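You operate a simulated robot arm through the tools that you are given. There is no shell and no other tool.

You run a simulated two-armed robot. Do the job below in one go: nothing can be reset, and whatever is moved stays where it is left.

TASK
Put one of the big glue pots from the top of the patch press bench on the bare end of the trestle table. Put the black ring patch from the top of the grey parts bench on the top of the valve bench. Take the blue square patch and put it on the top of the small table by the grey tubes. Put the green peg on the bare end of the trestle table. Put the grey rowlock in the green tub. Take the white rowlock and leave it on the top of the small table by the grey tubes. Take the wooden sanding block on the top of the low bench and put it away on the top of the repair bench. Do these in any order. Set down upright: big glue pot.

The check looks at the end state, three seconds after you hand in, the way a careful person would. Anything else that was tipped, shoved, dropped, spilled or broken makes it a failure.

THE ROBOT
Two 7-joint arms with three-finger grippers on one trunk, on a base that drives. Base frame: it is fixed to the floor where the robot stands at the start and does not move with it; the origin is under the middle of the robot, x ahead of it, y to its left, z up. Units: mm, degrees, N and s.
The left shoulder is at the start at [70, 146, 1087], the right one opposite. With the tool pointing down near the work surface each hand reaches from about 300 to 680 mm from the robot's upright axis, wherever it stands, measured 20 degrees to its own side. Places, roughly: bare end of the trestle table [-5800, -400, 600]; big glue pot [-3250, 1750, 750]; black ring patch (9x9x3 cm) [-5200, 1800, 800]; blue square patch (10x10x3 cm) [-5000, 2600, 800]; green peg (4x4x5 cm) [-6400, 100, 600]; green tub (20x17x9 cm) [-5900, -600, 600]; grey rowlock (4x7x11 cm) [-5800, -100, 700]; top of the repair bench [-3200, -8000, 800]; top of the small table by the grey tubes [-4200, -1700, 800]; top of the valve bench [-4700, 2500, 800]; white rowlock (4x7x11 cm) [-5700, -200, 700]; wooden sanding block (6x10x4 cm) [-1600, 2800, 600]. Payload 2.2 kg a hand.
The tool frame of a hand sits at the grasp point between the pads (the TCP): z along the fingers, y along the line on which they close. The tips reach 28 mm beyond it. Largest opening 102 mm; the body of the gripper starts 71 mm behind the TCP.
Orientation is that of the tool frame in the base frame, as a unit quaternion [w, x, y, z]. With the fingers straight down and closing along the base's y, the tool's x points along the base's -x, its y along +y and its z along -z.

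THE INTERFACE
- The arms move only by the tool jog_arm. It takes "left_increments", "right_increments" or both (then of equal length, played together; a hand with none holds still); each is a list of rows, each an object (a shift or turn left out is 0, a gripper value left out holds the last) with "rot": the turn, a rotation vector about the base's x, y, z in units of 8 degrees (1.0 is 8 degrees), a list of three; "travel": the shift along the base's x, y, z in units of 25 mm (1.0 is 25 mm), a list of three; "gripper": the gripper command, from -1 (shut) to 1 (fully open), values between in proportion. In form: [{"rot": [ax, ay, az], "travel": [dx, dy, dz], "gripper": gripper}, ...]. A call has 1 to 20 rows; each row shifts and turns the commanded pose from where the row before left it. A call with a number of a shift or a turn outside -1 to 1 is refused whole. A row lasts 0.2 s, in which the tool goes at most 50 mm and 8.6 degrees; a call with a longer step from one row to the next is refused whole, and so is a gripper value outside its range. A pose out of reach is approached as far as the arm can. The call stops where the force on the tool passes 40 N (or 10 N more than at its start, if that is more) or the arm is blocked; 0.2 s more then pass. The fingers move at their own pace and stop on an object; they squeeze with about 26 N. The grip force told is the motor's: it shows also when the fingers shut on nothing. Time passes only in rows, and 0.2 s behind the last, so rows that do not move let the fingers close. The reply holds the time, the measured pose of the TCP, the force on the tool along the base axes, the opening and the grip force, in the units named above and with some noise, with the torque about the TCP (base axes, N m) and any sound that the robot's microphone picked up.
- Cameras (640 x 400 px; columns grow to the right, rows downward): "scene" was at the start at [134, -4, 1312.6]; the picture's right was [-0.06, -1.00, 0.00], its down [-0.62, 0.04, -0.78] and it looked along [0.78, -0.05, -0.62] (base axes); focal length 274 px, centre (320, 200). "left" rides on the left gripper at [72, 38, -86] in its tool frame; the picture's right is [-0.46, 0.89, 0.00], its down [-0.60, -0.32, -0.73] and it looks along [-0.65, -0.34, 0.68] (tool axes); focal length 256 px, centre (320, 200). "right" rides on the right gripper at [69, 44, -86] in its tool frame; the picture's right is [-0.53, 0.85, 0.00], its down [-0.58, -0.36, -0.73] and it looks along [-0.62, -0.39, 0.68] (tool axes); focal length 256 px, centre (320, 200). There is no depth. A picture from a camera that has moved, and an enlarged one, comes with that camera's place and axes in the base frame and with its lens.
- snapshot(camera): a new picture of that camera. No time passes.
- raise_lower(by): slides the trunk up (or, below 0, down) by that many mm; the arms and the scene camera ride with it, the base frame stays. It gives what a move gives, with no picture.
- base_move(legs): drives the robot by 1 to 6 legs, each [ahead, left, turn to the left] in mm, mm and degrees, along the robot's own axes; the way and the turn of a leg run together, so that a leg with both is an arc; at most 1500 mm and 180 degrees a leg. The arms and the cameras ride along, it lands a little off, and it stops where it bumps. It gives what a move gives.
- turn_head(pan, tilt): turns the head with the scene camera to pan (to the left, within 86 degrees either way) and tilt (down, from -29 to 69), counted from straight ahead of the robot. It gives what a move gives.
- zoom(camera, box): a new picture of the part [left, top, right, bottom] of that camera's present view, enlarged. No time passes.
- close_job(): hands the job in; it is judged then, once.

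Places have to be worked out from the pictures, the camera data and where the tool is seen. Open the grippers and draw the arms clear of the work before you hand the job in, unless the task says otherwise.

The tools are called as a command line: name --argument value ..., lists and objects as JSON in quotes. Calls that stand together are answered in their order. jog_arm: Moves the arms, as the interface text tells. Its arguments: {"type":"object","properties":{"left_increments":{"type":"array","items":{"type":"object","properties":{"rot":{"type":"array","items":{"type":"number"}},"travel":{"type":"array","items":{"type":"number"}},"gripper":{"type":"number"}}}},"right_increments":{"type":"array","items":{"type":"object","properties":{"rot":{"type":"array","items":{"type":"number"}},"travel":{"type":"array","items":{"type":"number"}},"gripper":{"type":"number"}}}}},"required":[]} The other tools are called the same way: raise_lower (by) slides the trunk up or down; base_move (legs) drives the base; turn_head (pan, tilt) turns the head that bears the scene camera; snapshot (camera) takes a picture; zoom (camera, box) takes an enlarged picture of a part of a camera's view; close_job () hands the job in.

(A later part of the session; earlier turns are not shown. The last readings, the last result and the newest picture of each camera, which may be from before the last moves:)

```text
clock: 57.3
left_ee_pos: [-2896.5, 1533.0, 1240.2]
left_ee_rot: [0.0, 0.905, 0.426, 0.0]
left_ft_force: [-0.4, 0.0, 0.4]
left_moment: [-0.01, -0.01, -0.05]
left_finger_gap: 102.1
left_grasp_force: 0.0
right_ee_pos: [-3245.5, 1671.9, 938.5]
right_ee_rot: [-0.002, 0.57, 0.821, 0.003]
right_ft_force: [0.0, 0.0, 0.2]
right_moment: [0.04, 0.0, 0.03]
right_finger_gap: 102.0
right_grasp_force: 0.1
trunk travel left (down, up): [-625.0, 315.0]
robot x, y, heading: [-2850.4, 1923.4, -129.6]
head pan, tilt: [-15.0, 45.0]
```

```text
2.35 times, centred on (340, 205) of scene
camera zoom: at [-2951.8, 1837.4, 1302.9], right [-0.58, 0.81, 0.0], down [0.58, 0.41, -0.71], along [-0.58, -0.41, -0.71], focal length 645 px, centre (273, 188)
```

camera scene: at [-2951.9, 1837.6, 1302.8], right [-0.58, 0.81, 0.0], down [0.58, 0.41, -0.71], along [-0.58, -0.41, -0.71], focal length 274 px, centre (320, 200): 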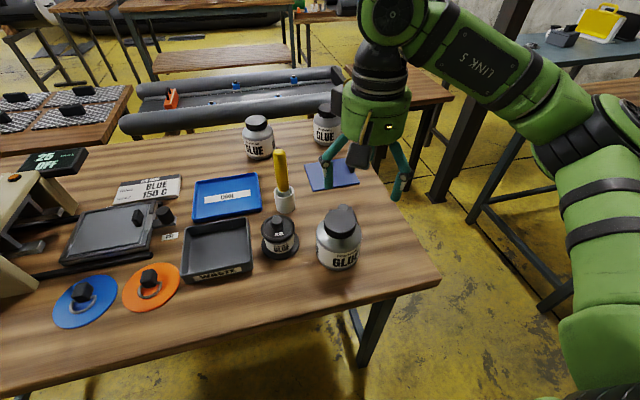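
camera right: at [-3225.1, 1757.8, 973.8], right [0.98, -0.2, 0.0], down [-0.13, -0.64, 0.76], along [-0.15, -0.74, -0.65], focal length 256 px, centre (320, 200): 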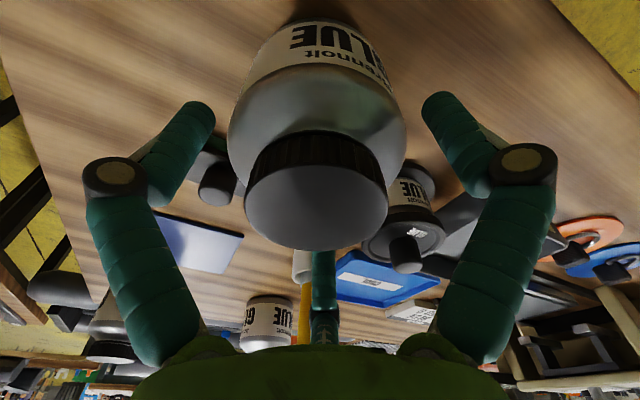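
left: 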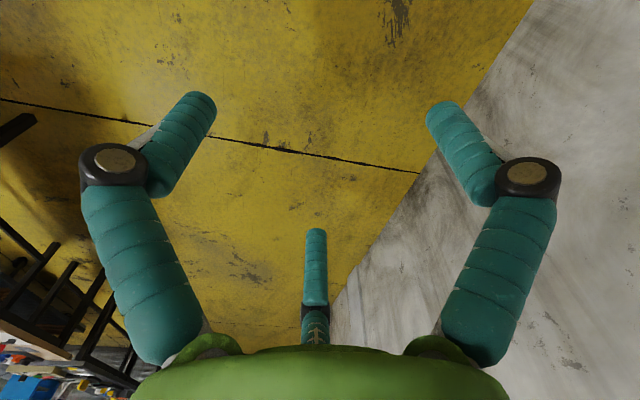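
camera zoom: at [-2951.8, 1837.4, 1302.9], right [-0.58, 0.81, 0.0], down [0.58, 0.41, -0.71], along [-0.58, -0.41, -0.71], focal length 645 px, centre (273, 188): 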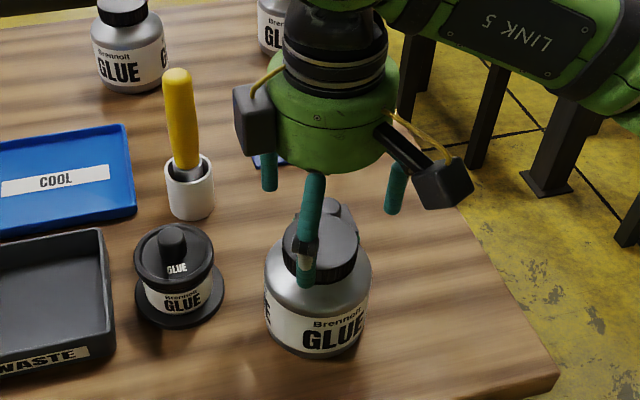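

Now the lid centre (-3244, 1673) lies under the TCP within 2 mm. I lower to z≈911 (tips beside the lid) and close.

jog_arm --right_increments '[{"travel": [0.02, 0.02, -0.55]}, {"travel": [0, 0, -0.55]}, {"travel": [0, 0, 0], "gripper": -1}, {"gripper": -1}, {"gripper": -1}, {"gripper": -1}]'

zoom --camera "scene" --box '[260, 120, 420, 290]'

snapshot --camera "right"

```text
clock: 58.7
left_ee_pos: [-2895.4, 1533.6, 1240.5]
left_ee_rot: [-0.001, 0.904, 0.427, 0.0]
left_ft_force: [0.0, 0.0, 0.5]
left_moment: [-0.01, -0.05, -0.02]
left_finger_gap: 101.8
left_grasp_force: 0.2
right_ee_pos: [-3245.0, 1672.8, 914.4]
right_ee_rot: [-0.002, 0.57, 0.822, 0.002]
right_ft_force: [-0.7, -1.6, 9.8]
right_moment: [-0.41, -0.15, -0.06]
right_finger_gap: 58.1
right_grasp_force: 25.7
trunk travel left (down, up): [-625.0, 315.0]
robot x, y, heading: [-2854.7, 1915.2, -129.5]
head pan, tilt: [-15.0, 45.0]
```

```text
2.35 times, centred on (340, 205) of scene
camera zoom: at [-2951.0, 1837.7, 1303.0], right [-0.58, 0.81, 0.0], down [0.57, 0.41, -0.71], along [-0.58, -0.41, -0.71], focal length 645 px, centre (273, 188)
```

zoom: 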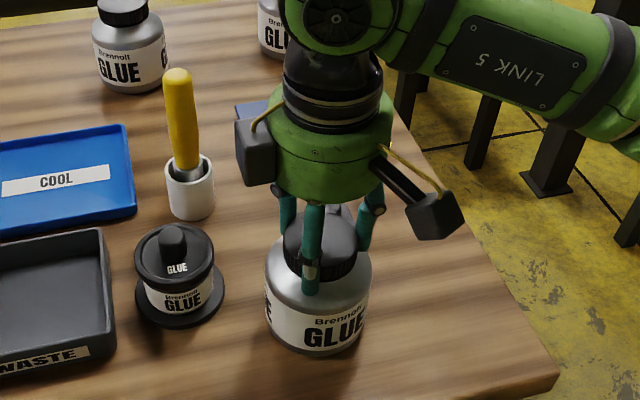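

```text
taken
camera right: at [-3229.2, 1751.9, 999.2], right [0.98, -0.21, 0.0], down [-0.14, -0.67, 0.73], along [-0.15, -0.71, -0.69], focal length 256 px, centre (320, 200)
```

right: 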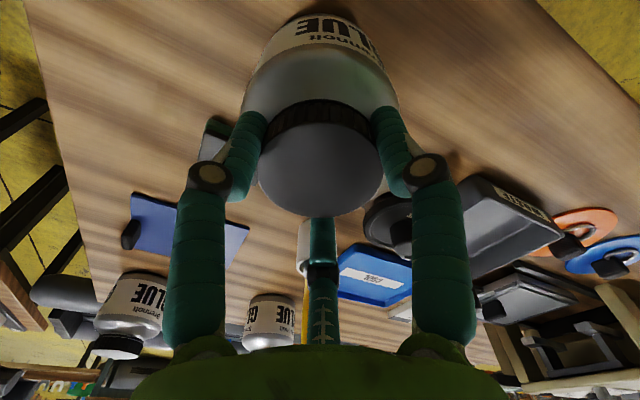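

The fingers hold the lid at a gap of 58 mm. I lift gently 40 mm and check the load.

jog_arm --right_increments '[{"travel": [0, 0, 0.4]}, {"travel": [0, 0, 0.6]}, {"travel": [0, 0, 0.8]}, {"travel": [0, 0, 0]}, {"travel": [0, 0, 0]}]'

snapshot --camera "scene"

snapshot --camera "right"

```text
clock: 59.9
left_ee_pos: [-2897.3, 1531.4, 1241.1]
left_ee_rot: [-0.001, 0.904, 0.427, 0.0]
left_ft_force: [-0.9, -0.3, -0.1]
left_moment: [0.01, 0.02, 0.01]
left_finger_gap: 102.2
left_grasp_force: 0.0
right_ee_pos: [-3245.9, 1672.5, 958.3]
right_ee_rot: [-0.003, 0.57, 0.822, 0.003]
right_ft_force: [-1.1, 0.5, 0.8]
right_moment: [0.0, 0.0, 0.01]
right_finger_gap: 2.1
right_grasp_force: 25.6
trunk travel left (down, up): [-625.0, 315.0]
robot x, y, heading: [-2854.0, 1919.8, -129.5]
head pan, tilt: [-15.0, 45.0]
```

```text
taken
camera scene: at [-2951.9, 1837.4, 1302.9], right [-0.58, 0.81, 0.0], down [0.58, 0.41, -0.71], along [-0.58, -0.41, -0.71], focal length 274 px, centre (320, 200)
```

scene: 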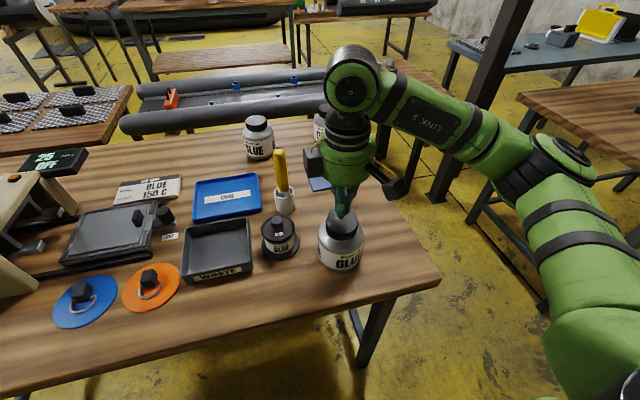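

```text
taken
camera right: at [-3230.4, 1752.3, 1042.8], right [0.98, -0.2, 0.0], down [-0.14, -0.67, 0.73], along [-0.15, -0.71, -0.69], focal length 256 px, centre (320, 200)
```

right: 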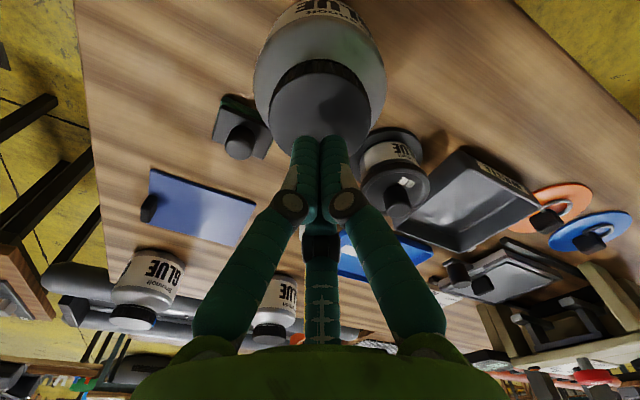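

The lid grip slipped off on lifting (fingers shut, pot still standing). I reopen the hand and re-measure the pot to do a careful body grasp.

jog_arm --right_increments '[{"travel": [0, 0, 0.4], "gripper": 1}, {"gripper": 1}, {"gripper": 1}, {"gripper": 1}]'

zoom --camera "right" --box '[200, 0, 440, 200]'

zoom --camera "scene" --box '[260, 120, 420, 290]'

```text
clock: 60.9
left_ee_pos: [-2896.2, 1533.0, 1240.6]
left_ee_rot: [-0.001, 0.904, 0.427, 0.001]
left_ft_force: [0.4, -1.0, 0.5]
left_moment: [0.0, 0.0, -0.01]
left_finger_gap: 102.2
left_grasp_force: 0.0
right_ee_pos: [-3247.2, 1672.1, 966.8]
right_ee_rot: [-0.002, 0.57, 0.822, 0.003]
right_ft_force: [0.4, 0.5, 0.4]
right_moment: [0.0, 0.02, 0.02]
right_finger_gap: 101.9
right_grasp_force: 0.1
trunk travel left (down, up): [-625.0, 315.0]
robot x, y, heading: [-2848.8, 1919.1, -129.5]
head pan, tilt: [-15.0, 45.0]
```

```text
2.00 times, centred on (320, 100) of right
camera zoom: at [-3230.7, 1752.1, 1052.4], right [0.98, -0.2, 0.0], down [-0.14, -0.67, 0.73], along [-0.15, -0.71, -0.69], focal length 512 px, centre (320, 400)
```

zoom: 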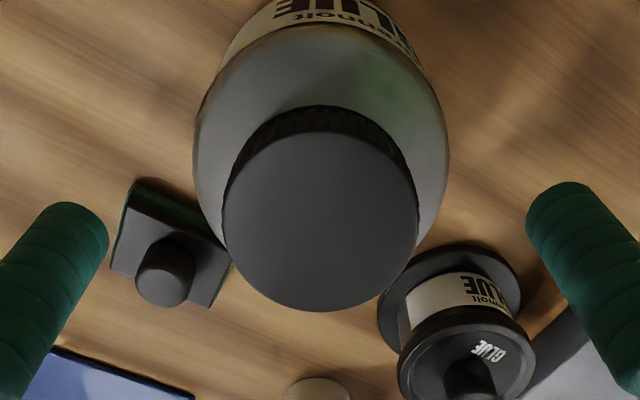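

```text
2.35 times, centred on (340, 205) of scene
camera zoom: at [-2952.0, 1837.4, 1302.8], right [-0.58, 0.81, 0.0], down [0.58, 0.41, -0.71], along [-0.58, -0.41, -0.71], focal length 645 px, centre (273, 188)
```

zoom: 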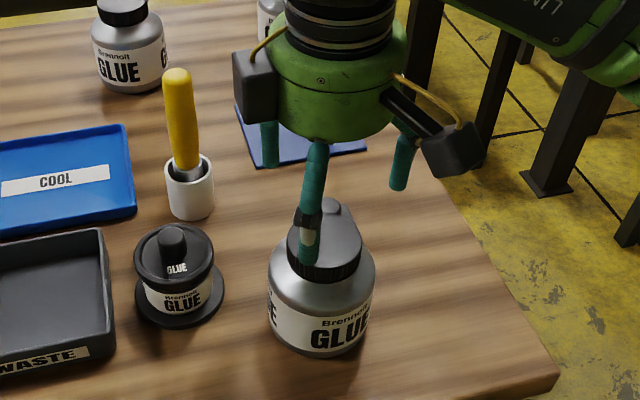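

The pot has slid ~3 mm; its centre is now (-3247, 1675.5). I recentre and descend carefully in small steps, watching the force.

jog_arm --right_increments '[{"travel": [0, 0.14, -0.82], "rot": [-0.05, 0, 0]}, {"travel": [0, 0, -0.82]}, {"travel": [0, 0, -0.82]}, {"travel": [0, 0, -0.2]}, {"travel": [0, 0, -0.2]}, {"travel": [0, 0, -0.2]}, {"travel": [0, 0, -0.2]}, {"travel": [0, 0, 0]}]'

zoom --camera "right" --box '[180, 80, 460, 280]'

```text
clock: 62.7
left_ee_pos: [-2897.8, 1532.7, 1241.4]
left_ee_rot: [0.0, 0.904, 0.427, 0.001]
left_ft_force: [-0.8, 0.8, -0.8]
left_moment: [-0.01, 0.01, 0.0]
left_finger_gap: 102.3
left_grasp_force: 0.1
right_ee_pos: [-3246.6, 1676.1, 883.9]
right_ee_rot: [0.0, 0.571, 0.821, 0.0]
right_ft_force: [0.6, 0.2, 0.4]
right_moment: [0.01, -0.01, 0.01]
right_finger_gap: 101.8
right_grasp_force: 0.1
trunk travel left (down, up): [-625.0, 315.0]
robot x, y, heading: [-2856.1, 1921.0, -129.4]
head pan, tilt: [-15.0, 45.0]
```

```text
2.00 times, centred on (320, 180) of right
camera zoom: at [-3230.0, 1756.1, 970.4], right [0.98, -0.2, 0.0], down [-0.14, -0.67, 0.73], along [-0.15, -0.72, -0.68], focal length 512 px, centre (320, 240)
```

zoom: 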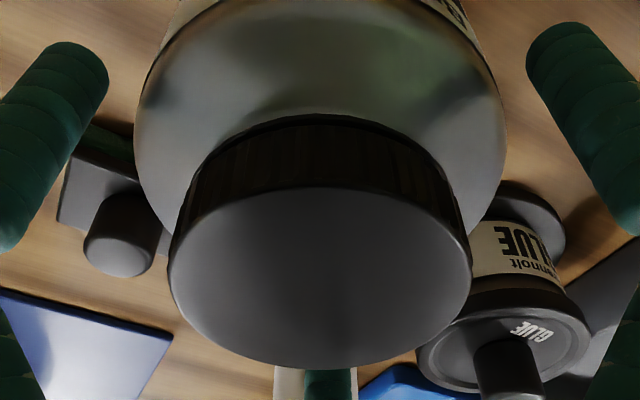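

No contact with tips already at z≈856, so the body is straddled cleanly. I continue slowly to z≈862.

jog_arm --right_increments '[{"travel": [0, 0, -0.22]}, {"travel": [0, 0, -0.22]}, {"travel": [0, 0, -0.22]}, {"travel": [0, 0, -0.22]}, {"travel": [0, 0, 0]}]'

```text
clock: 63.9
left_ee_pos: [-2895.9, 1532.8, 1240.2]
left_ee_rot: [-0.001, 0.905, 0.426, 0.001]
left_ft_force: [0.2, 0.6, 0.2]
left_moment: [-0.03, 0.01, -0.02]
left_finger_gap: 101.9
left_grasp_force: 0.0
right_ee_pos: [-3246.7, 1675.1, 864.0]
right_ee_rot: [0.0, 0.57, 0.822, 0.0]
right_ft_force: [0.5, -0.3, -0.8]
right_moment: [0.01, 0.01, -0.03]
right_finger_gap: 101.5
right_grasp_force: 0.1
trunk travel left (down, up): [-625.0, 315.0]
robot x, y, heading: [-2851.5, 1922.1, -129.7]
head pan, tilt: [-15.0, 45.0]
```

Still no contact at z=864. I close the fingers on the pot body.

jog_arm --right_increments '[{"gripper": -1}, {"gripper": -1}, {"gripper": -1}, {"gripper": -1}]'

snapshot --camera "right"

```text
clock: 64.9
left_ee_pos: [-2896.5, 1533.0, 1240.2]
left_ee_rot: [0.0, 0.904, 0.427, 0.001]
left_ft_force: [-0.3, -1.3, 0.0]
left_moment: [-0.01, 0.02, -0.02]
left_finger_gap: 102.3
left_grasp_force: 0.1
right_ee_pos: [-3245.6, 1675.4, 864.3]
right_ee_rot: [0.0, 0.571, 0.821, -0.001]
right_ft_force: [-1.5, -1.2, 6.4]
right_moment: [-0.45, -0.09, -0.09]
right_finger_gap: 87.9
right_grasp_force: 25.6
trunk travel left (down, up): [-625.0, 315.0]
robot x, y, heading: [-2851.2, 1919.5, -129.5]
head pan, tilt: [-15.0, 45.0]
```

```text
taken
camera right: at [-3230.2, 1756.1, 949.3], right [0.98, -0.21, 0.0], down [-0.14, -0.67, 0.73], along [-0.15, -0.72, -0.68], focal length 256 px, centre (320, 200)
```

right: 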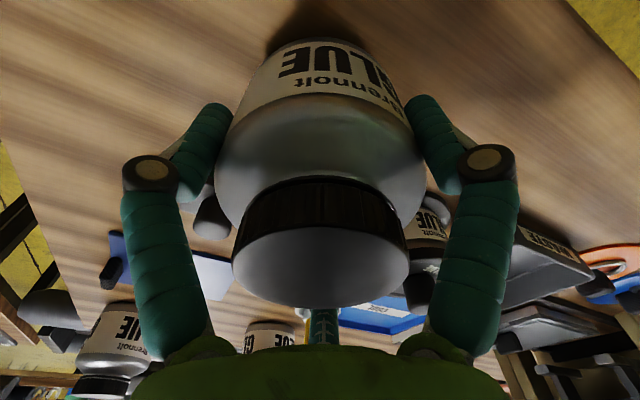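

Gap 88 mm – gripped on the body. I lift slowly by 10 mm and watch the gap and load.

jog_arm --right_increments '[{"travel": [0, 0, 0.2]}, {"travel": [0, 0, 0.2]}, {"travel": [0, 0, 0]}, {"travel": [0, 0, 0]}]'

zoom --camera "scene" --box '[260, 120, 420, 290]'

```text
clock: 65.9
left_ee_pos: [-2897.0, 1532.0, 1240.1]
left_ee_rot: [-0.001, 0.905, 0.426, 0.0]
left_ft_force: [0.6, 0.7, 0.7]
left_moment: [0.01, 0.03, -0.01]
left_finger_gap: 101.9
left_grasp_force: 0.1
right_ee_pos: [-3246.0, 1676.0, 873.4]
right_ee_rot: [0.0, 0.571, 0.821, 0.0]
right_ft_force: [-0.4, -0.4, -4.3]
right_moment: [-0.02, 0.03, 0.03]
right_finger_gap: 87.6
right_grasp_force: 26.3
trunk travel left (down, up): [-625.0, 315.0]
robot x, y, heading: [-2851.7, 1918.8, -129.3]
head pan, tilt: [-15.0, 45.0]
```

```text
2.35 times, centred on (340, 205) of scene
camera zoom: at [-2952.5, 1837.1, 1302.8], right [-0.58, 0.81, 0.0], down [0.58, 0.41, -0.71], along [-0.58, -0.41, -0.71], focal length 645 px, centre (273, 188)
```

zoom: 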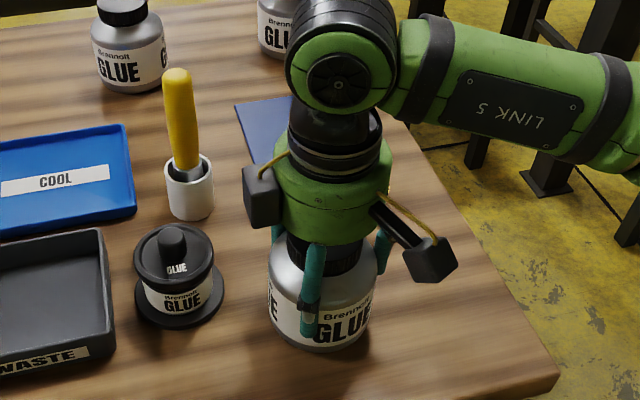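

Carrying about 4.3 N (≈0.44 kg), gap steady. I lift the pot well clear to z≈1070.

jog_arm --right_increments '[{"travel": [0, 0, 0.6]}, {"travel": [0, 0, 0.9]}, {"travel": [0, 0, 0.9]}, {"travel": [0, 0, 0.9]}, {"travel": [0, 0, 0.9]}, {"travel": [0, 0, 0.9]}, {"travel": [0, 0, 0.9]}, {"travel": [0, 0, 0.9]}, {"travel": [0, 0, 0.6]}, {"travel": [0, 0, 0.4]}, {"travel": [0, 0, 0]}]'

turn_head --pan -50 --tilt 20

snapshot --camera "scene"

```text
clock: 68.3
left_ee_pos: [-2897.2, 1532.5, 1241.6]
left_ee_rot: [0.0, 0.904, 0.427, 0.001]
left_ft_force: [-0.3, -0.2, -0.1]
left_moment: [0.0, 0.01, -0.03]
left_finger_gap: 102.0
left_grasp_force: 0.0
right_ee_pos: [-3247.0, 1675.8, 1069.8]
right_ee_rot: [0.0, 0.57, 0.821, 0.0]
right_ft_force: [-0.5, 0.4, -2.8]
right_moment: [0.0, -0.02, 0.01]
right_finger_gap: 88.0
right_grasp_force: 25.9
trunk travel left (down, up): [-625.0, 315.0]
robot x, y, heading: [-2851.7, 1921.3, -129.6]
head pan, tilt: [-15.0, 45.0]
```

```text
clock: 69.3
left_ee_pos: [-2897.9, 1533.2, 1239.7]
left_ee_rot: [-0.001, 0.905, 0.426, 0.001]
left_ft_force: [0.1, 0.1, 0.5]
left_moment: [0.0, -0.02, -0.03]
left_finger_gap: 101.8
left_grasp_force: 0.0
right_ee_pos: [-3245.5, 1675.5, 1070.9]
right_ee_rot: [0.0, 0.57, 0.822, 0.0]
right_ft_force: [0.2, -0.4, -3.3]
right_moment: [0.02, 0.01, 0.01]
right_finger_gap: 87.7
right_grasp_force: 26.1
trunk travel left (down, up): [-625.0, 315.0]
robot x, y, heading: [-2857.6, 1919.8, -129.1]
head pan, tilt: [-50.0, 20.0]
```

```text
taken
camera scene: at [-2979.4, 1883.4, 1341.4], right [-0.01, 1.0, 0.0], down [0.34, 0.0, -0.94], along [-0.94, -0.01, -0.34], focal length 274 px, centre (320, 200)
```

scene: 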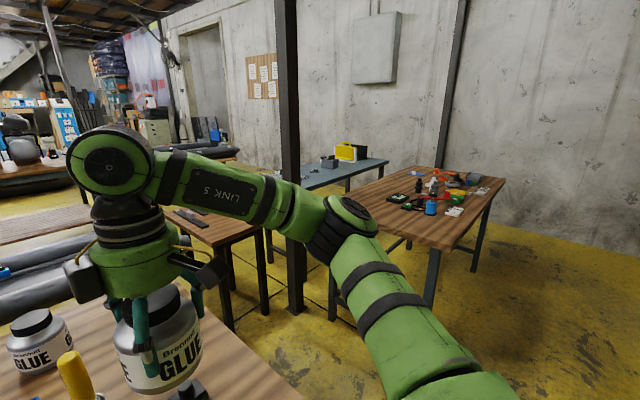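

The pot is held securely (≈3 N). I raise the trunk for a better overview to plan the route to the valve and grey parts benches.

raise_lower --by 310

turn_head --pan -55 --tilt 25

snapshot --camera "scene"

turn_head --pan 10 --tilt 15

snapshot --camera "scene"

```text
clock: 72.3
left_ee_pos: [-2897.1, 1532.3, 1549.0]
left_ee_rot: [0.0, 0.904, 0.427, 0.0]
left_ft_force: [0.7, 0.1, -0.8]
left_moment: [-0.02, 0.01, -0.01]
left_finger_gap: 101.8
left_grasp_force: 0.0
right_ee_pos: [-3247.0, 1674.8, 1380.4]
right_ee_rot: [0.0, 0.571, 0.821, 0.0]
right_ft_force: [-0.2, 0.1, -4.0]
right_moment: [-0.02, 0.02, -0.03]
right_finger_gap: 88.1
right_grasp_force: 25.7
trunk travel left (down, up): [-935.0, 5.0]
robot x, y, heading: [-2850.3, 1921.8, -129.6]
head pan, tilt: [-50.0, 20.0]
```

```text
clock: 73.0
left_ee_pos: [-2896.8, 1532.2, 1549.8]
left_ee_rot: [0.0, 0.905, 0.426, 0.0]
left_ft_force: [0.5, 0.3, -0.6]
left_moment: [-0.02, -0.01, -0.01]
left_finger_gap: 101.9
left_grasp_force: 0.1
right_ee_pos: [-3247.3, 1676.1, 1379.9]
right_ee_rot: [-0.001, 0.57, 0.822, 0.0]
right_ft_force: [-0.1, 0.8, -3.0]
right_moment: [0.0, 0.01, 0.02]
right_finger_gap: 88.1
right_grasp_force: 26.5
trunk travel left (down, up): [-935.0, 5.0]
robot x, y, heading: [-2850.3, 1923.8, -129.4]
head pan, tilt: [-55.0, 25.0]
```

```text
taken
camera scene: at [-2978.2, 1891.5, 1643.4], right [0.08, 1.0, 0.0], down [0.42, -0.03, -0.91], along [-0.9, 0.07, -0.42], focal length 274 px, centre (320, 200)
```

scene: 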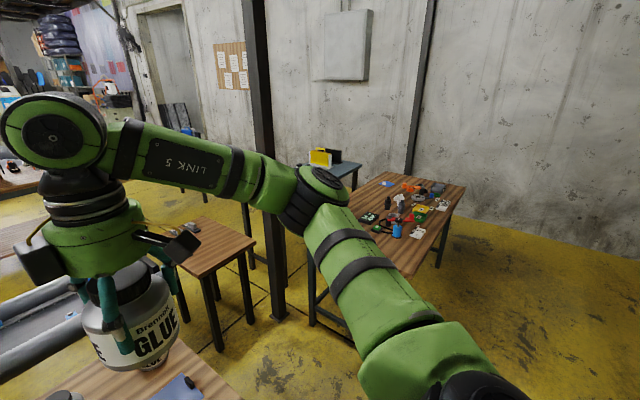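

```text
clock: 74.4
left_ee_pos: [-2896.3, 1532.6, 1550.7]
left_ee_rot: [0.0, 0.904, 0.427, 0.001]
left_ft_force: [-0.3, 1.0, 0.3]
left_moment: [0.01, 0.03, 0.0]
left_finger_gap: 102.2
left_grasp_force: 0.0
right_ee_pos: [-3246.3, 1675.6, 1380.1]
right_ee_rot: [0.0, 0.57, 0.822, 0.0]
right_ft_force: [0.2, 0.9, -3.5]
right_moment: [-0.01, -0.02, 0.06]
right_finger_gap: 87.8
right_grasp_force: 26.3
trunk travel left (down, up): [-935.0, 5.0]
robot x, y, heading: [-2853.0, 1923.5, -129.5]
head pan, tilt: [10.0, 15.0]
```

```text
taken
camera scene: at [-2932.5, 1803.0, 1659.6], right [-0.87, 0.49, 0.0], down [0.13, 0.23, -0.97], along [-0.48, -0.84, -0.26], focal length 274 px, centre (320, 200)
```

scene: 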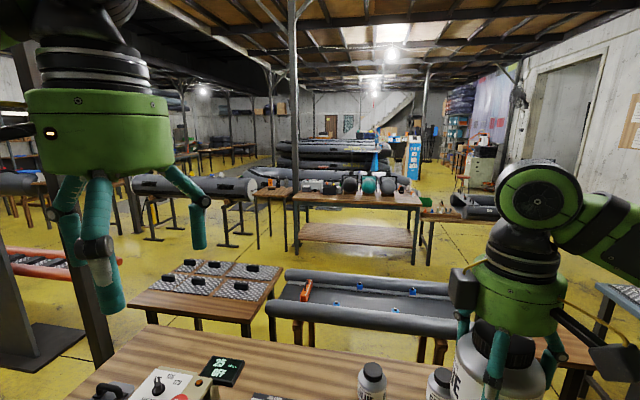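

I worked out the layout in room axes (u along 140°, v along 230°): valve bench u 4500–5830, v 715–1245; grey bench just beyond with only a ~0.3 m gap, so I must go round the far end. I turn right 90° and drive along the wall aisle towards the valve bench for a closer look.

base_move --legs '[[0, 0, -90], [1200, -110, 0]]'

turn_head --pan 45 --tilt 30

snapshot --camera "scene"

turn_head --pan 0 --tilt 30

snapshot --camera "scene"

```text
clock: 84.3
left_ee_pos: [-4090.8, 2823.4, 1550.7]
left_ee_rot: [0.0, 0.94, -0.341, 0.0]
left_ft_force: [-0.4, -0.3, -0.4]
left_moment: [-0.02, 0.03, -0.01]
left_finger_gap: 101.9
left_grasp_force: 0.0
right_ee_pos: [-3946.8, 3171.4, 1381.1]
right_ee_rot: [0.0, 0.985, 0.174, 0.0]
right_ft_force: [0.7, -1.0, -3.3]
right_moment: [-0.01, 0.05, 0.0]
right_finger_gap: 87.8
right_grasp_force: 26.2
trunk travel left (down, up): [-935.0, 5.0]
robot x, y, heading: [-3702.5, 2778.0, 140.0]
head pan, tilt: [10.0, 15.0]
```

```text
clock: 85.3
left_ee_pos: [-4094.1, 2824.6, 1550.4]
left_ee_rot: [0.001, 0.94, -0.341, 0.0]
left_ft_force: [0.5, 0.3, 0.7]
left_moment: [-0.03, 0.01, -0.02]
left_finger_gap: 102.1
left_grasp_force: 0.1
right_ee_pos: [-3948.6, 3173.7, 1380.3]
right_ee_rot: [-0.001, 0.985, 0.174, 0.0]
right_ft_force: [0.2, 0.3, -3.5]
right_moment: [-0.02, 0.01, 0.0]
right_finger_gap: 87.7
right_grasp_force: 26.4
trunk travel left (down, up): [-935.0, 5.0]
robot x, y, heading: [-3705.1, 2779.0, 139.9]
head pan, tilt: [45.0, 30.0]
```

```text
taken
camera scene: at [-3835.9, 2803.0, 1635.4], right [-0.09, 1.0, 0.0], down [0.5, 0.04, -0.87], along [-0.86, -0.08, -0.5], focal length 274 px, centre (320, 200)
```

scene: 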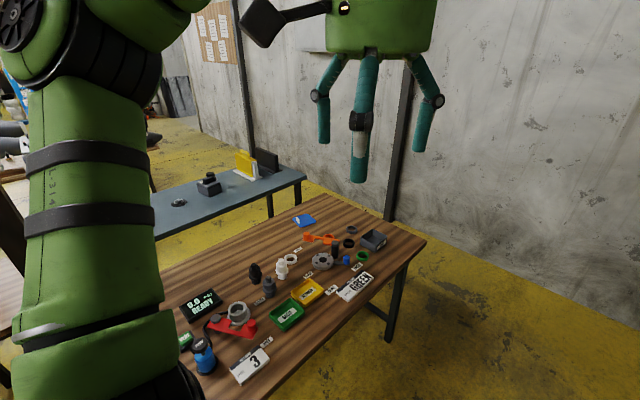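

```text
clock: 86.5
left_ee_pos: [-4093.9, 2824.7, 1550.6]
left_ee_rot: [0.001, 0.94, -0.342, 0.002]
left_ft_force: [-1.1, -0.5, 0.1]
left_moment: [0.01, -0.01, 0.0]
left_finger_gap: 102.1
left_grasp_force: 0.1
right_ee_pos: [-3948.0, 3171.8, 1380.1]
right_ee_rot: [-0.001, 0.985, 0.175, 0.0]
right_ft_force: [1.5, 0.3, -3.4]
right_moment: [0.01, 0.0, -0.02]
right_finger_gap: 88.0
right_grasp_force: 26.3
trunk travel left (down, up): [-935.0, 5.0]
robot x, y, heading: [-3703.8, 2776.8, 140.3]
head pan, tilt: [0.0, 30.0]
```

```text
taken
camera scene: at [-3814.9, 2868.4, 1635.4], right [0.64, 0.77, 0.0], down [0.38, -0.32, -0.87], along [-0.66, 0.56, -0.5], focal length 274 px, centre (320, 200)
```

scene: 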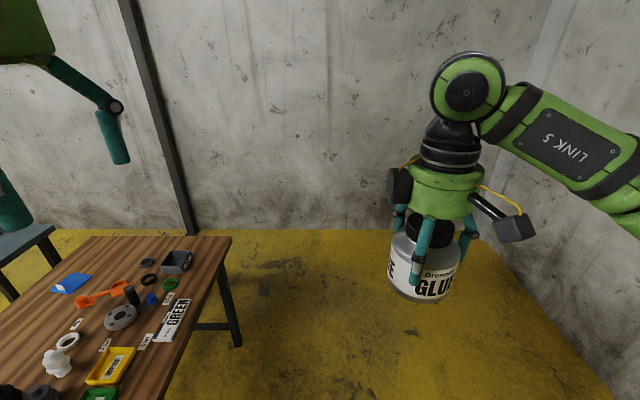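

The blue patch is at about (-5040, 2605), near the far-left corner of the valve bench; best reached from the bench's far end. I turn to face along +v (230°), strafe along the wall aisle to the far-end passage and look down it.

base_move --legs '[[0, 0, 90], [0, -840, 0], [0, -840, 0]]'

turn_head --pan 5 --tilt 30

snapshot --camera "scene"

turn_head --pan 45 --tilt 35

snapshot --camera "scene"

```text
clock: 98.8
left_ee_pos: [-5045.6, 3450.8, 1550.8]
left_ee_rot: [-0.002, 0.904, 0.428, 0.0]
left_ft_force: [0.7, -0.9, 0.3]
left_moment: [0.01, 0.0, 0.03]
left_finger_gap: 102.1
left_grasp_force: 0.1
right_ee_pos: [-5396.1, 3594.9, 1380.5]
right_ee_rot: [-0.001, 0.569, 0.822, 0.0]
right_ft_force: [-0.2, 0.1, -3.6]
right_moment: [0.0, -0.01, 0.0]
right_finger_gap: 87.7
right_grasp_force: 26.3
trunk travel left (down, up): [-935.0, 5.0]
robot x, y, heading: [-5004.7, 3839.6, -129.5]
head pan, tilt: [0.0, 30.0]
```

```text
clock: 99.5
left_ee_pos: [-5046.0, 3452.7, 1550.3]
left_ee_rot: [-0.001, 0.904, 0.428, 0.001]
left_ft_force: [0.1, 0.4, 0.5]
left_moment: [-0.01, -0.01, 0.03]
left_finger_gap: 101.8
left_grasp_force: 0.0
right_ee_pos: [-5396.9, 3595.3, 1380.5]
right_ee_rot: [-0.001, 0.569, 0.822, 0.001]
right_ft_force: [0.1, -0.8, -3.9]
right_moment: [-0.01, 0.02, 0.01]
right_finger_gap: 87.7
right_grasp_force: 26.0
trunk travel left (down, up): [-935.0, 5.0]
robot x, y, heading: [-5003.0, 3841.4, -129.0]
head pan, tilt: [5.0, 30.0]
```

```text
taken
camera scene: at [-5088.2, 3729.8, 1635.4], right [-0.83, 0.56, 0.0], down [0.28, 0.41, -0.87], along [-0.49, -0.71, -0.5], focal length 274 px, centre (320, 200)
```

scene: 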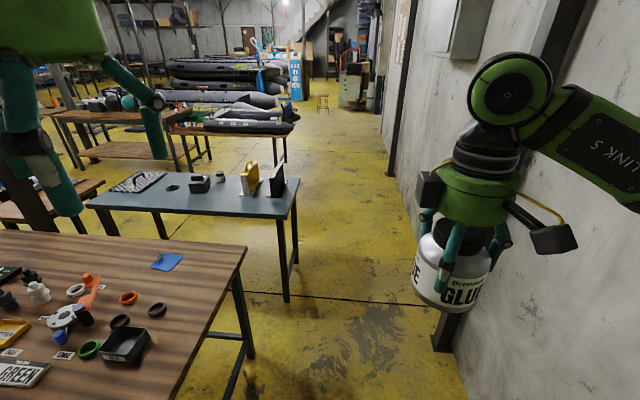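

```text
clock: 100.6
left_ee_pos: [-5048.8, 3452.7, 1551.4]
left_ee_rot: [0.0, 0.904, 0.428, 0.001]
left_ft_force: [0.3, -0.8, 0.4]
left_moment: [-0.04, 0.0, 0.01]
left_finger_gap: 102.1
left_grasp_force: 0.0
right_ee_pos: [-5397.6, 3595.7, 1380.1]
right_ee_rot: [0.0, 0.569, 0.822, 0.0]
right_ft_force: [-0.1, 0.2, -3.9]
right_moment: [-0.02, -0.02, 0.01]
right_finger_gap: 87.6
right_grasp_force: 25.8
trunk travel left (down, up): [-935.0, 5.0]
robot x, y, heading: [-5002.3, 3838.8, -129.4]
head pan, tilt: [45.0, 35.0]
```

```text
taken
camera scene: at [-5029.6, 3717.7, 1627.6], right [-1.0, -0.1, 0.0], down [-0.06, 0.57, -0.82], along [0.08, -0.82, -0.57], focal length 274 px, centre (320, 200)
```

scene: 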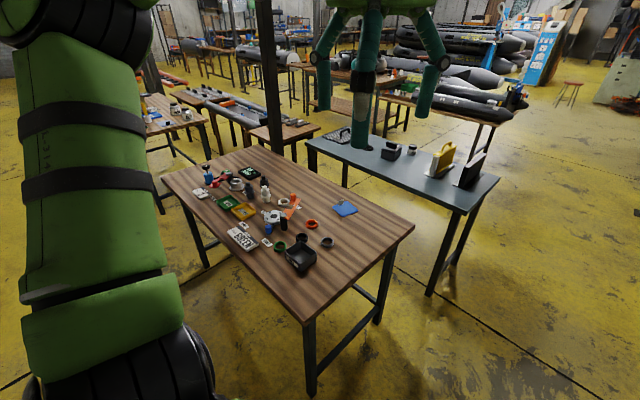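

I have a clear overview. I zoom onto the grey parts bench to identify the black ring patch and onto the far table.

zoom --camera "scene" --box '[300, 110, 520, 230]'

turn_head --pan 5 --tilt 30

zoom --camera "scene" --box '[80, 140, 320, 290]'

zoom --camera "scene" --box '[20, 60, 340, 220]'

```text
2.91 times, centred on (410, 170) of scene
camera zoom: at [-5029.6, 3717.7, 1627.6], right [-1.0, -0.1, 0.0], down [-0.06, 0.57, -0.82], along [0.08, -0.82, -0.57], focal length 797 px, centre (58, 287)
```

zoom: 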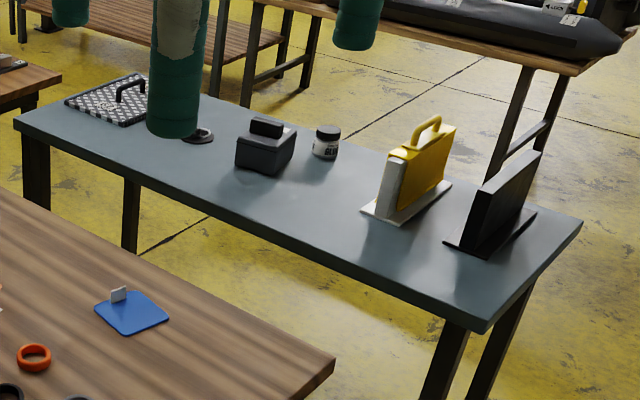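

```text
clock: 101.6
left_ee_pos: [-5047.6, 3453.8, 1550.2]
left_ee_rot: [0.0, 0.904, 0.428, 0.0]
left_ft_force: [0.8, 0.5, 1.7]
left_moment: [-0.01, 0.02, 0.0]
left_finger_gap: 102.0
left_grasp_force: 0.1
right_ee_pos: [-5397.7, 3594.9, 1381.1]
right_ee_rot: [0.0, 0.569, 0.822, 0.001]
right_ft_force: [0.1, -0.8, -3.3]
right_moment: [-0.01, 0.04, 0.01]
right_finger_gap: 87.6
right_grasp_force: 25.9
trunk travel left (down, up): [-935.0, 5.0]
robot x, y, heading: [-5006.3, 3843.4, -129.3]
head pan, tilt: [5.0, 30.0]
```

```text
2.67 times, centred on (200, 215) of scene
camera zoom: at [-5088.8, 3730.4, 1635.4], right [-0.83, 0.56, 0.0], down [0.28, 0.41, -0.87], along [-0.49, -0.72, -0.5], focal length 731 px, centre (640, 160)
```

zoom: 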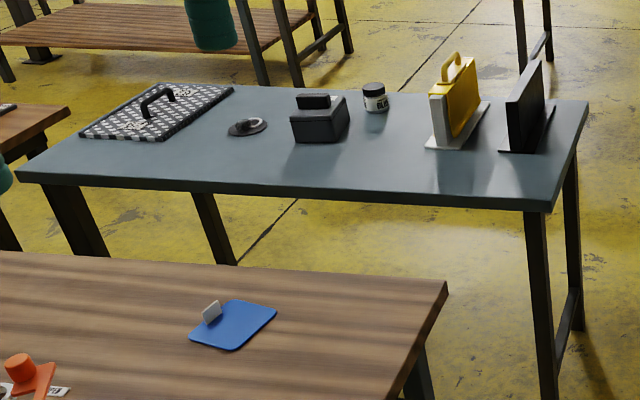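

```text
2.00 times, centred on (180, 140) of scene
camera zoom: at [-5088.8, 3730.4, 1635.4], right [-0.83, 0.56, 0.0], down [0.28, 0.41, -0.87], along [-0.49, -0.72, -0.5], focal length 548 px, centre (600, 320)
```

zoom: 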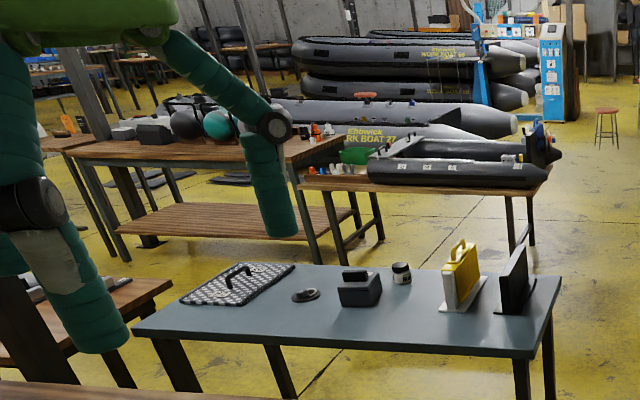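

The black ring patch sits at about (-5193, 1848) between the mesh tray and a black box, best reached from the middle aisle. I drive ahead through the far-end passage to the middle aisle, then strafe left.

base_move --legs '[[1190, -75, 0], [1190, -50, 0], [0, 1440, 0]]'

turn_head --pan 0 --tilt 30

snapshot --camera "scene"

```text
clock: 120.0
left_ee_pos: [-5505.1, 785.4, 1549.7]
left_ee_rot: [0.0, 0.903, 0.429, 0.001]
left_ft_force: [-0.5, -0.1, 0.3]
left_moment: [0.01, 0.02, 0.02]
left_finger_gap: 102.2
left_grasp_force: 0.0
right_ee_pos: [-5855.5, 924.6, 1379.0]
right_ee_rot: [0.0, 0.568, 0.823, 0.0]
right_ft_force: [0.3, 0.9, -3.3]
right_moment: [-0.02, -0.03, -0.01]
right_finger_gap: 88.1
right_grasp_force: 25.5
trunk travel left (down, up): [-935.0, 5.0]
robot x, y, heading: [-5461.4, 1173.0, -129.0]
head pan, tilt: [5.0, 30.0]
```

```text
clock: 120.7
left_ee_pos: [-5504.0, 784.7, 1550.7]
left_ee_rot: [0.0, 0.903, 0.43, 0.001]
left_ft_force: [-0.2, 0.3, -1.0]
left_moment: [0.0, -0.02, -0.01]
left_finger_gap: 101.9
left_grasp_force: 0.1
right_ee_pos: [-5856.3, 925.4, 1380.6]
right_ee_rot: [0.0, 0.568, 0.823, 0.0]
right_ft_force: [-0.4, 0.2, -3.6]
right_moment: [0.03, 0.01, -0.01]
right_finger_gap: 88.0
right_grasp_force: 26.0
trunk travel left (down, up): [-935.0, 5.0]
robot x, y, heading: [-5458.3, 1173.4, -129.0]
head pan, tilt: [0.0, 30.0]
```

```text
taken
camera scene: at [-5553.8, 1066.0, 1635.4], right [-0.78, 0.63, 0.0], down [0.32, 0.39, -0.87], along [-0.55, -0.67, -0.5], focal length 274 px, centre (320, 200)
```

scene: 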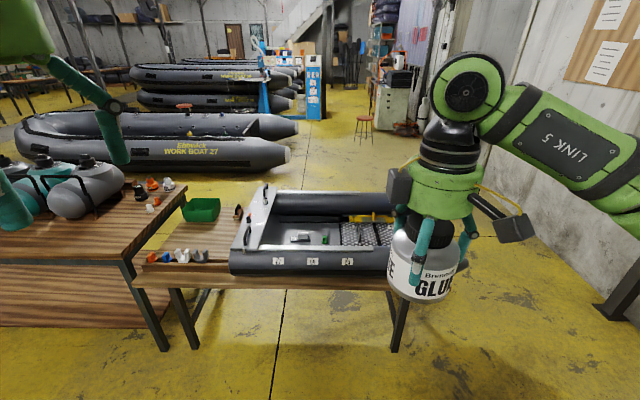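

I'm already in front of the trestle table (raft with green peg, green tub, rowlocks at its bare left end). I zoom in for details – I'll place the pot here first.

zoom --camera "scene" --box '[120, 160, 280, 300]'

zoom --camera "scene" --box '[220, 170, 420, 300]'

```text
2.86 times, centred on (200, 230) of scene
camera zoom: at [-5553.8, 1066.0, 1635.4], right [-0.78, 0.63, 0.0], down [0.32, 0.39, -0.87], along [-0.55, -0.67, -0.5], focal length 783 px, centre (663, 114)
```

zoom: 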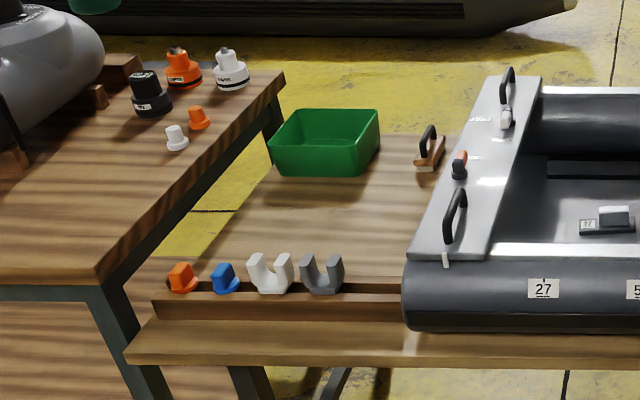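

```text
3.08 times, centred on (320, 235) of scene
camera zoom: at [-5553.8, 1066.0, 1635.4], right [-0.78, 0.63, 0.0], down [0.32, 0.39, -0.87], along [-0.55, -0.67, -0.5], focal length 843 px, centre (320, 92)
```

zoom: 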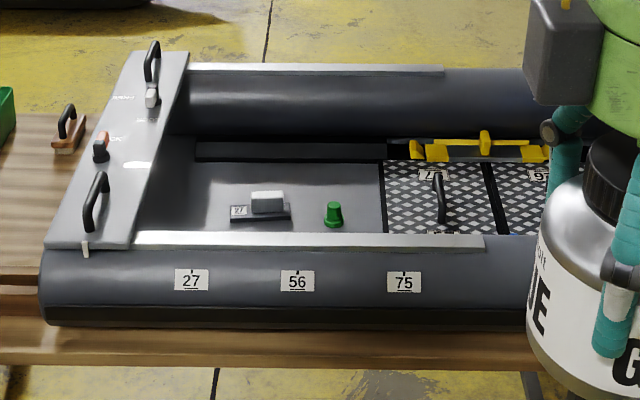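

Trestle top looks to be about z≈640; rail with orange, blue, white and grey pieces along its front (v≈3750), tub at the back. The free bare patch is around (-5830,-340). I drive to stand in front of it.

base_move --legs '[[0, 838, -1], [714, 0, 0]]'

turn_head --pan -15 --tilt 50

snapshot --camera "scene"

```text
clock: 128.6
left_ee_pos: [-5339.9, -284.0, 1550.7]
left_ee_rot: [-0.001, 0.908, 0.419, 0.0]
left_ft_force: [0.2, 0.0, 0.0]
left_moment: [-0.02, 0.02, 0.01]
left_finger_gap: 102.1
left_grasp_force: 0.0
right_ee_pos: [-5688.3, -135.6, 1381.2]
right_ee_rot: [-0.001, 0.577, 0.817, -0.001]
right_ft_force: [0.7, -0.1, -3.5]
right_moment: [-0.03, 0.0, -0.01]
right_finger_gap: 87.8
right_grasp_force: 25.7
trunk travel left (down, up): [-935.0, 5.0]
robot x, y, heading: [-5289.9, 103.1, -130.5]
head pan, tilt: [0.0, 30.0]
```

```text
clock: 129.4
left_ee_pos: [-5342.5, -285.6, 1551.1]
left_ee_rot: [-0.001, 0.908, 0.42, 0.001]
left_ft_force: [0.0, 0.6, -0.3]
left_moment: [0.01, 0.0, 0.02]
left_finger_gap: 102.0
left_grasp_force: 0.1
right_ee_pos: [-5688.7, -138.3, 1379.7]
right_ee_rot: [-0.001, 0.576, 0.817, 0.0]
right_ft_force: [0.5, -0.4, -4.0]
right_moment: [-0.05, -0.01, 0.0]
right_finger_gap: 88.0
right_grasp_force: 26.0
trunk travel left (down, up): [-935.0, 5.0]
robot x, y, heading: [-5292.8, 101.3, -130.4]
head pan, tilt: [-15.0, 50.0]
```

```text
taken
camera scene: at [-5389.7, 22.0, 1605.9], right [-0.57, 0.82, 0.0], down [0.63, 0.44, -0.64], along [-0.53, -0.37, -0.77], focal length 274 px, centre (320, 200)
```

scene: 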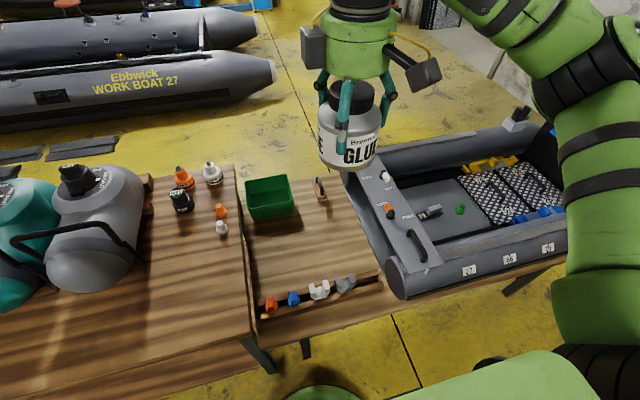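

Robot stands at (-5292,101). Target spot for the pot: about (-5790,-270), between the rail and the tub. I move the pot out over it at height, then lower the trunk.

jog_arm --right_increments '[{"travel": [-0.675, -0.878, 0]}, {"travel": [-0.675, -0.878, 0]}, {"travel": [-0.675, -0.878, 0]}, {"travel": [-0.675, -0.878, 0]}, {"travel": [-0.675, -0.878, 0]}, {"travel": [-0.675, -0.878, 0]}, {"travel": [0, 0, 0]}]'

raise_lower --by -480

snapshot --camera "scene"

snapshot --camera "right"

```text
clock: 131.0
left_ee_pos: [-5343.0, -284.5, 1551.3]
left_ee_rot: [0.0, 0.908, 0.419, -0.001]
left_ft_force: [-0.4, -0.4, -0.2]
left_moment: [0.01, -0.01, -0.01]
left_finger_gap: 102.2
left_grasp_force: 0.0
right_ee_pos: [-5674.6, -187.0, 1361.9]
right_ee_rot: [0.0, 0.577, 0.817, 0.001]
right_ft_force: [-0.6, 0.0, -2.6]
right_moment: [-0.04, 0.03, 0.02]
right_finger_gap: 88.0
right_grasp_force: 26.2
right hand out of reach, approached as far as the arm can: row 1, 2, 3, 4, 5, 6
trunk travel left (down, up): [-935.0, 5.0]
robot x, y, heading: [-5291.2, 106.1, -130.6]
head pan, tilt: [-15.0, 50.0]
```

```text
refused: -480 is not a number from -400 to 400
```

```text
taken
camera scene: at [-5389.8, 22.6, 1605.9], right [-0.57, 0.82, 0.0], down [0.63, 0.43, -0.64], along [-0.53, -0.36, -0.77], focal length 274 px, centre (320, 200)
```

scene: 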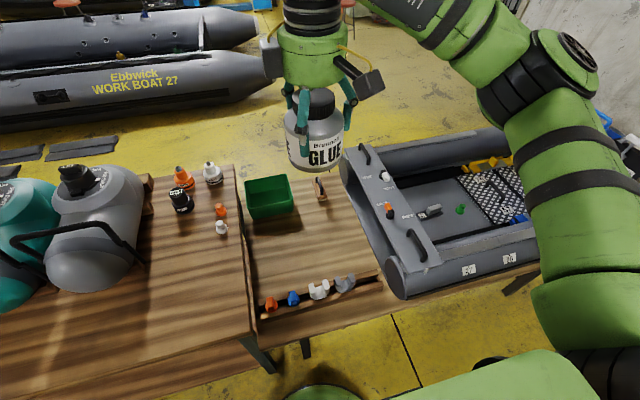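

```text
taken
camera right: at [-5657.6, -107.5, 1446.5], right [0.97, -0.22, 0.0], down [-0.15, -0.67, 0.73], along [-0.16, -0.71, -0.68], focal length 256 px, centre (320, 200)
```

right: 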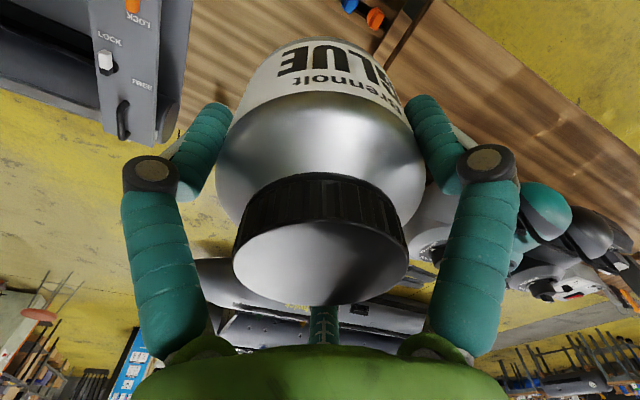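

The reach is limited with the hand that high relative to the shoulder. I lower the trunk by 400 first (path below the pot is clear: z stays above 950), then move out.

raise_lower --by -400

snapshot --camera "scene"

```text
clock: 134.9
left_ee_pos: [-5343.0, -285.7, 1149.7]
left_ee_rot: [0.0, 0.908, 0.419, 0.001]
left_ft_force: [-0.3, 0.3, -0.1]
left_moment: [0.01, 0.01, -0.01]
left_finger_gap: 101.8
left_grasp_force: 0.1
right_ee_pos: [-5674.4, -187.6, 960.7]
right_ee_rot: [0.0, 0.577, 0.817, 0.0]
right_ft_force: [-0.5, 1.1, -2.8]
right_moment: [0.0, -0.02, -0.01]
right_finger_gap: 88.0
right_grasp_force: 26.0
trunk travel left (down, up): [-535.0, 405.0]
robot x, y, heading: [-5287.3, 104.1, -130.2]
head pan, tilt: [-15.0, 50.0]
```

```text
taken
camera scene: at [-5389.4, 22.2, 1205.9], right [-0.57, 0.82, 0.0], down [0.63, 0.44, -0.64], along [-0.53, -0.36, -0.77], focal length 274 px, centre (320, 200)
```

scene: 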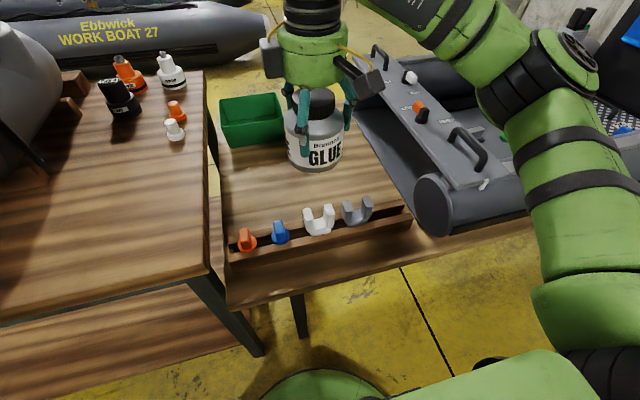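

I nudge down slightly to learn where the commanded pose now is.

jog_arm --right_increments '[{"travel": [0, 0, -0.4]}, {"travel": [0, 0, 0]}]'

```text
clock: 135.5
left_ee_pos: [-5342.0, -285.0, 1150.1]
left_ee_rot: [-0.001, 0.908, 0.419, 0.001]
left_ft_force: [-0.3, 0.8, 0.3]
left_moment: [0.02, 0.03, -0.01]
left_finger_gap: 102.0
left_grasp_force: 0.0
right_ee_pos: [-5675.1, -187.8, 950.9]
right_ee_rot: [0.0, 0.576, 0.817, 0.0]
right_ft_force: [0.3, 0.2, -3.4]
right_moment: [0.04, -0.01, 0.03]
right_finger_gap: 87.8
right_grasp_force: 26.2
trunk travel left (down, up): [-535.0, 405.0]
robot x, y, heading: [-5290.6, 102.3, -130.6]
head pan, tilt: [-15.0, 50.0]
```

Good, the command equals the measured pose. I move out and slightly down towards (-5790,-270), keeping the pot bottom above the rowlocks.

jog_arm --right_increments '[{"travel": [-0.6, -0.43, -0.5]}, {"travel": [-0.8, -0.57, -0.5]}, {"travel": [-0.8, -0.57, -0.5]}, {"travel": [-0.8, -0.57, -0.5]}, {"travel": [-0.8, -0.57, -0.5]}, {"travel": [-0.8, -0.57, 0]}, {"travel": [0, 0, 0]}]'

snapshot --camera "scene"

snapshot --camera "right"

```text
clock: 137.1
left_ee_pos: [-5342.3, -285.9, 1150.0]
left_ee_rot: [0.0, 0.908, 0.42, 0.002]
left_ft_force: [0.4, -0.1, 0.3]
left_moment: [0.01, 0.02, 0.01]
left_finger_gap: 102.1
left_grasp_force: 0.1
right_ee_pos: [-5675.6, -187.7, 949.2]
right_ee_rot: [0.0, 0.577, 0.817, 0.001]
right_ft_force: [0.1, 0.1, -3.5]
right_moment: [0.03, 0.0, 0.04]
right_finger_gap: 87.8
right_grasp_force: 26.0
right hand out of reach, approached as far as the arm can: row 1, 2, 3, 4, 5, 6
trunk travel left (down, up): [-535.0, 405.0]
robot x, y, heading: [-5290.0, 107.0, -130.3]
head pan, tilt: [-15.0, 50.0]
```

```text
taken
camera scene: at [-5389.4, 22.1, 1205.9], right [-0.57, 0.82, 0.0], down [0.63, 0.44, -0.64], along [-0.53, -0.36, -0.77], focal length 274 px, centre (320, 200)
```

scene: 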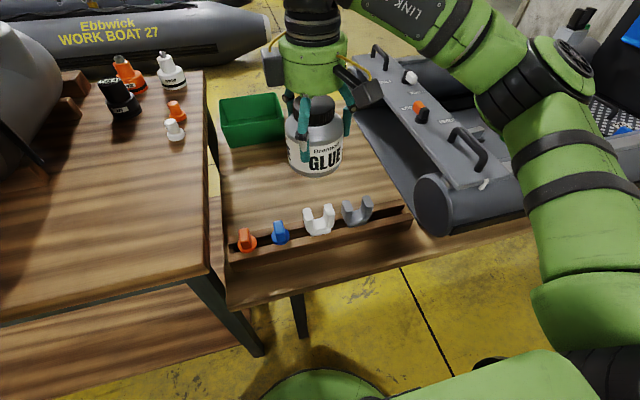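

```text
taken
camera right: at [-5657.5, -107.7, 1036.3], right [0.97, -0.22, 0.0], down [-0.15, -0.67, 0.73], along [-0.16, -0.71, -0.68], focal length 256 px, centre (320, 200)
```

right: 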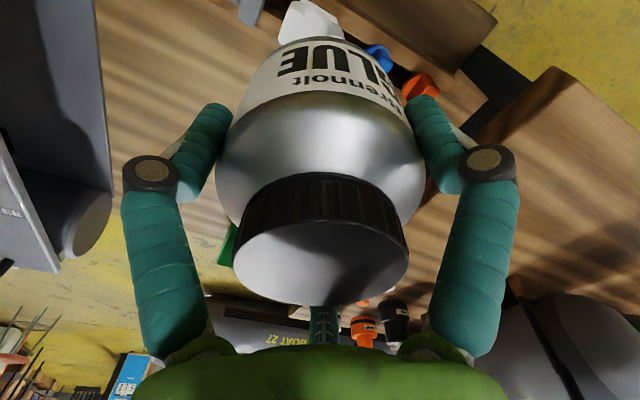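

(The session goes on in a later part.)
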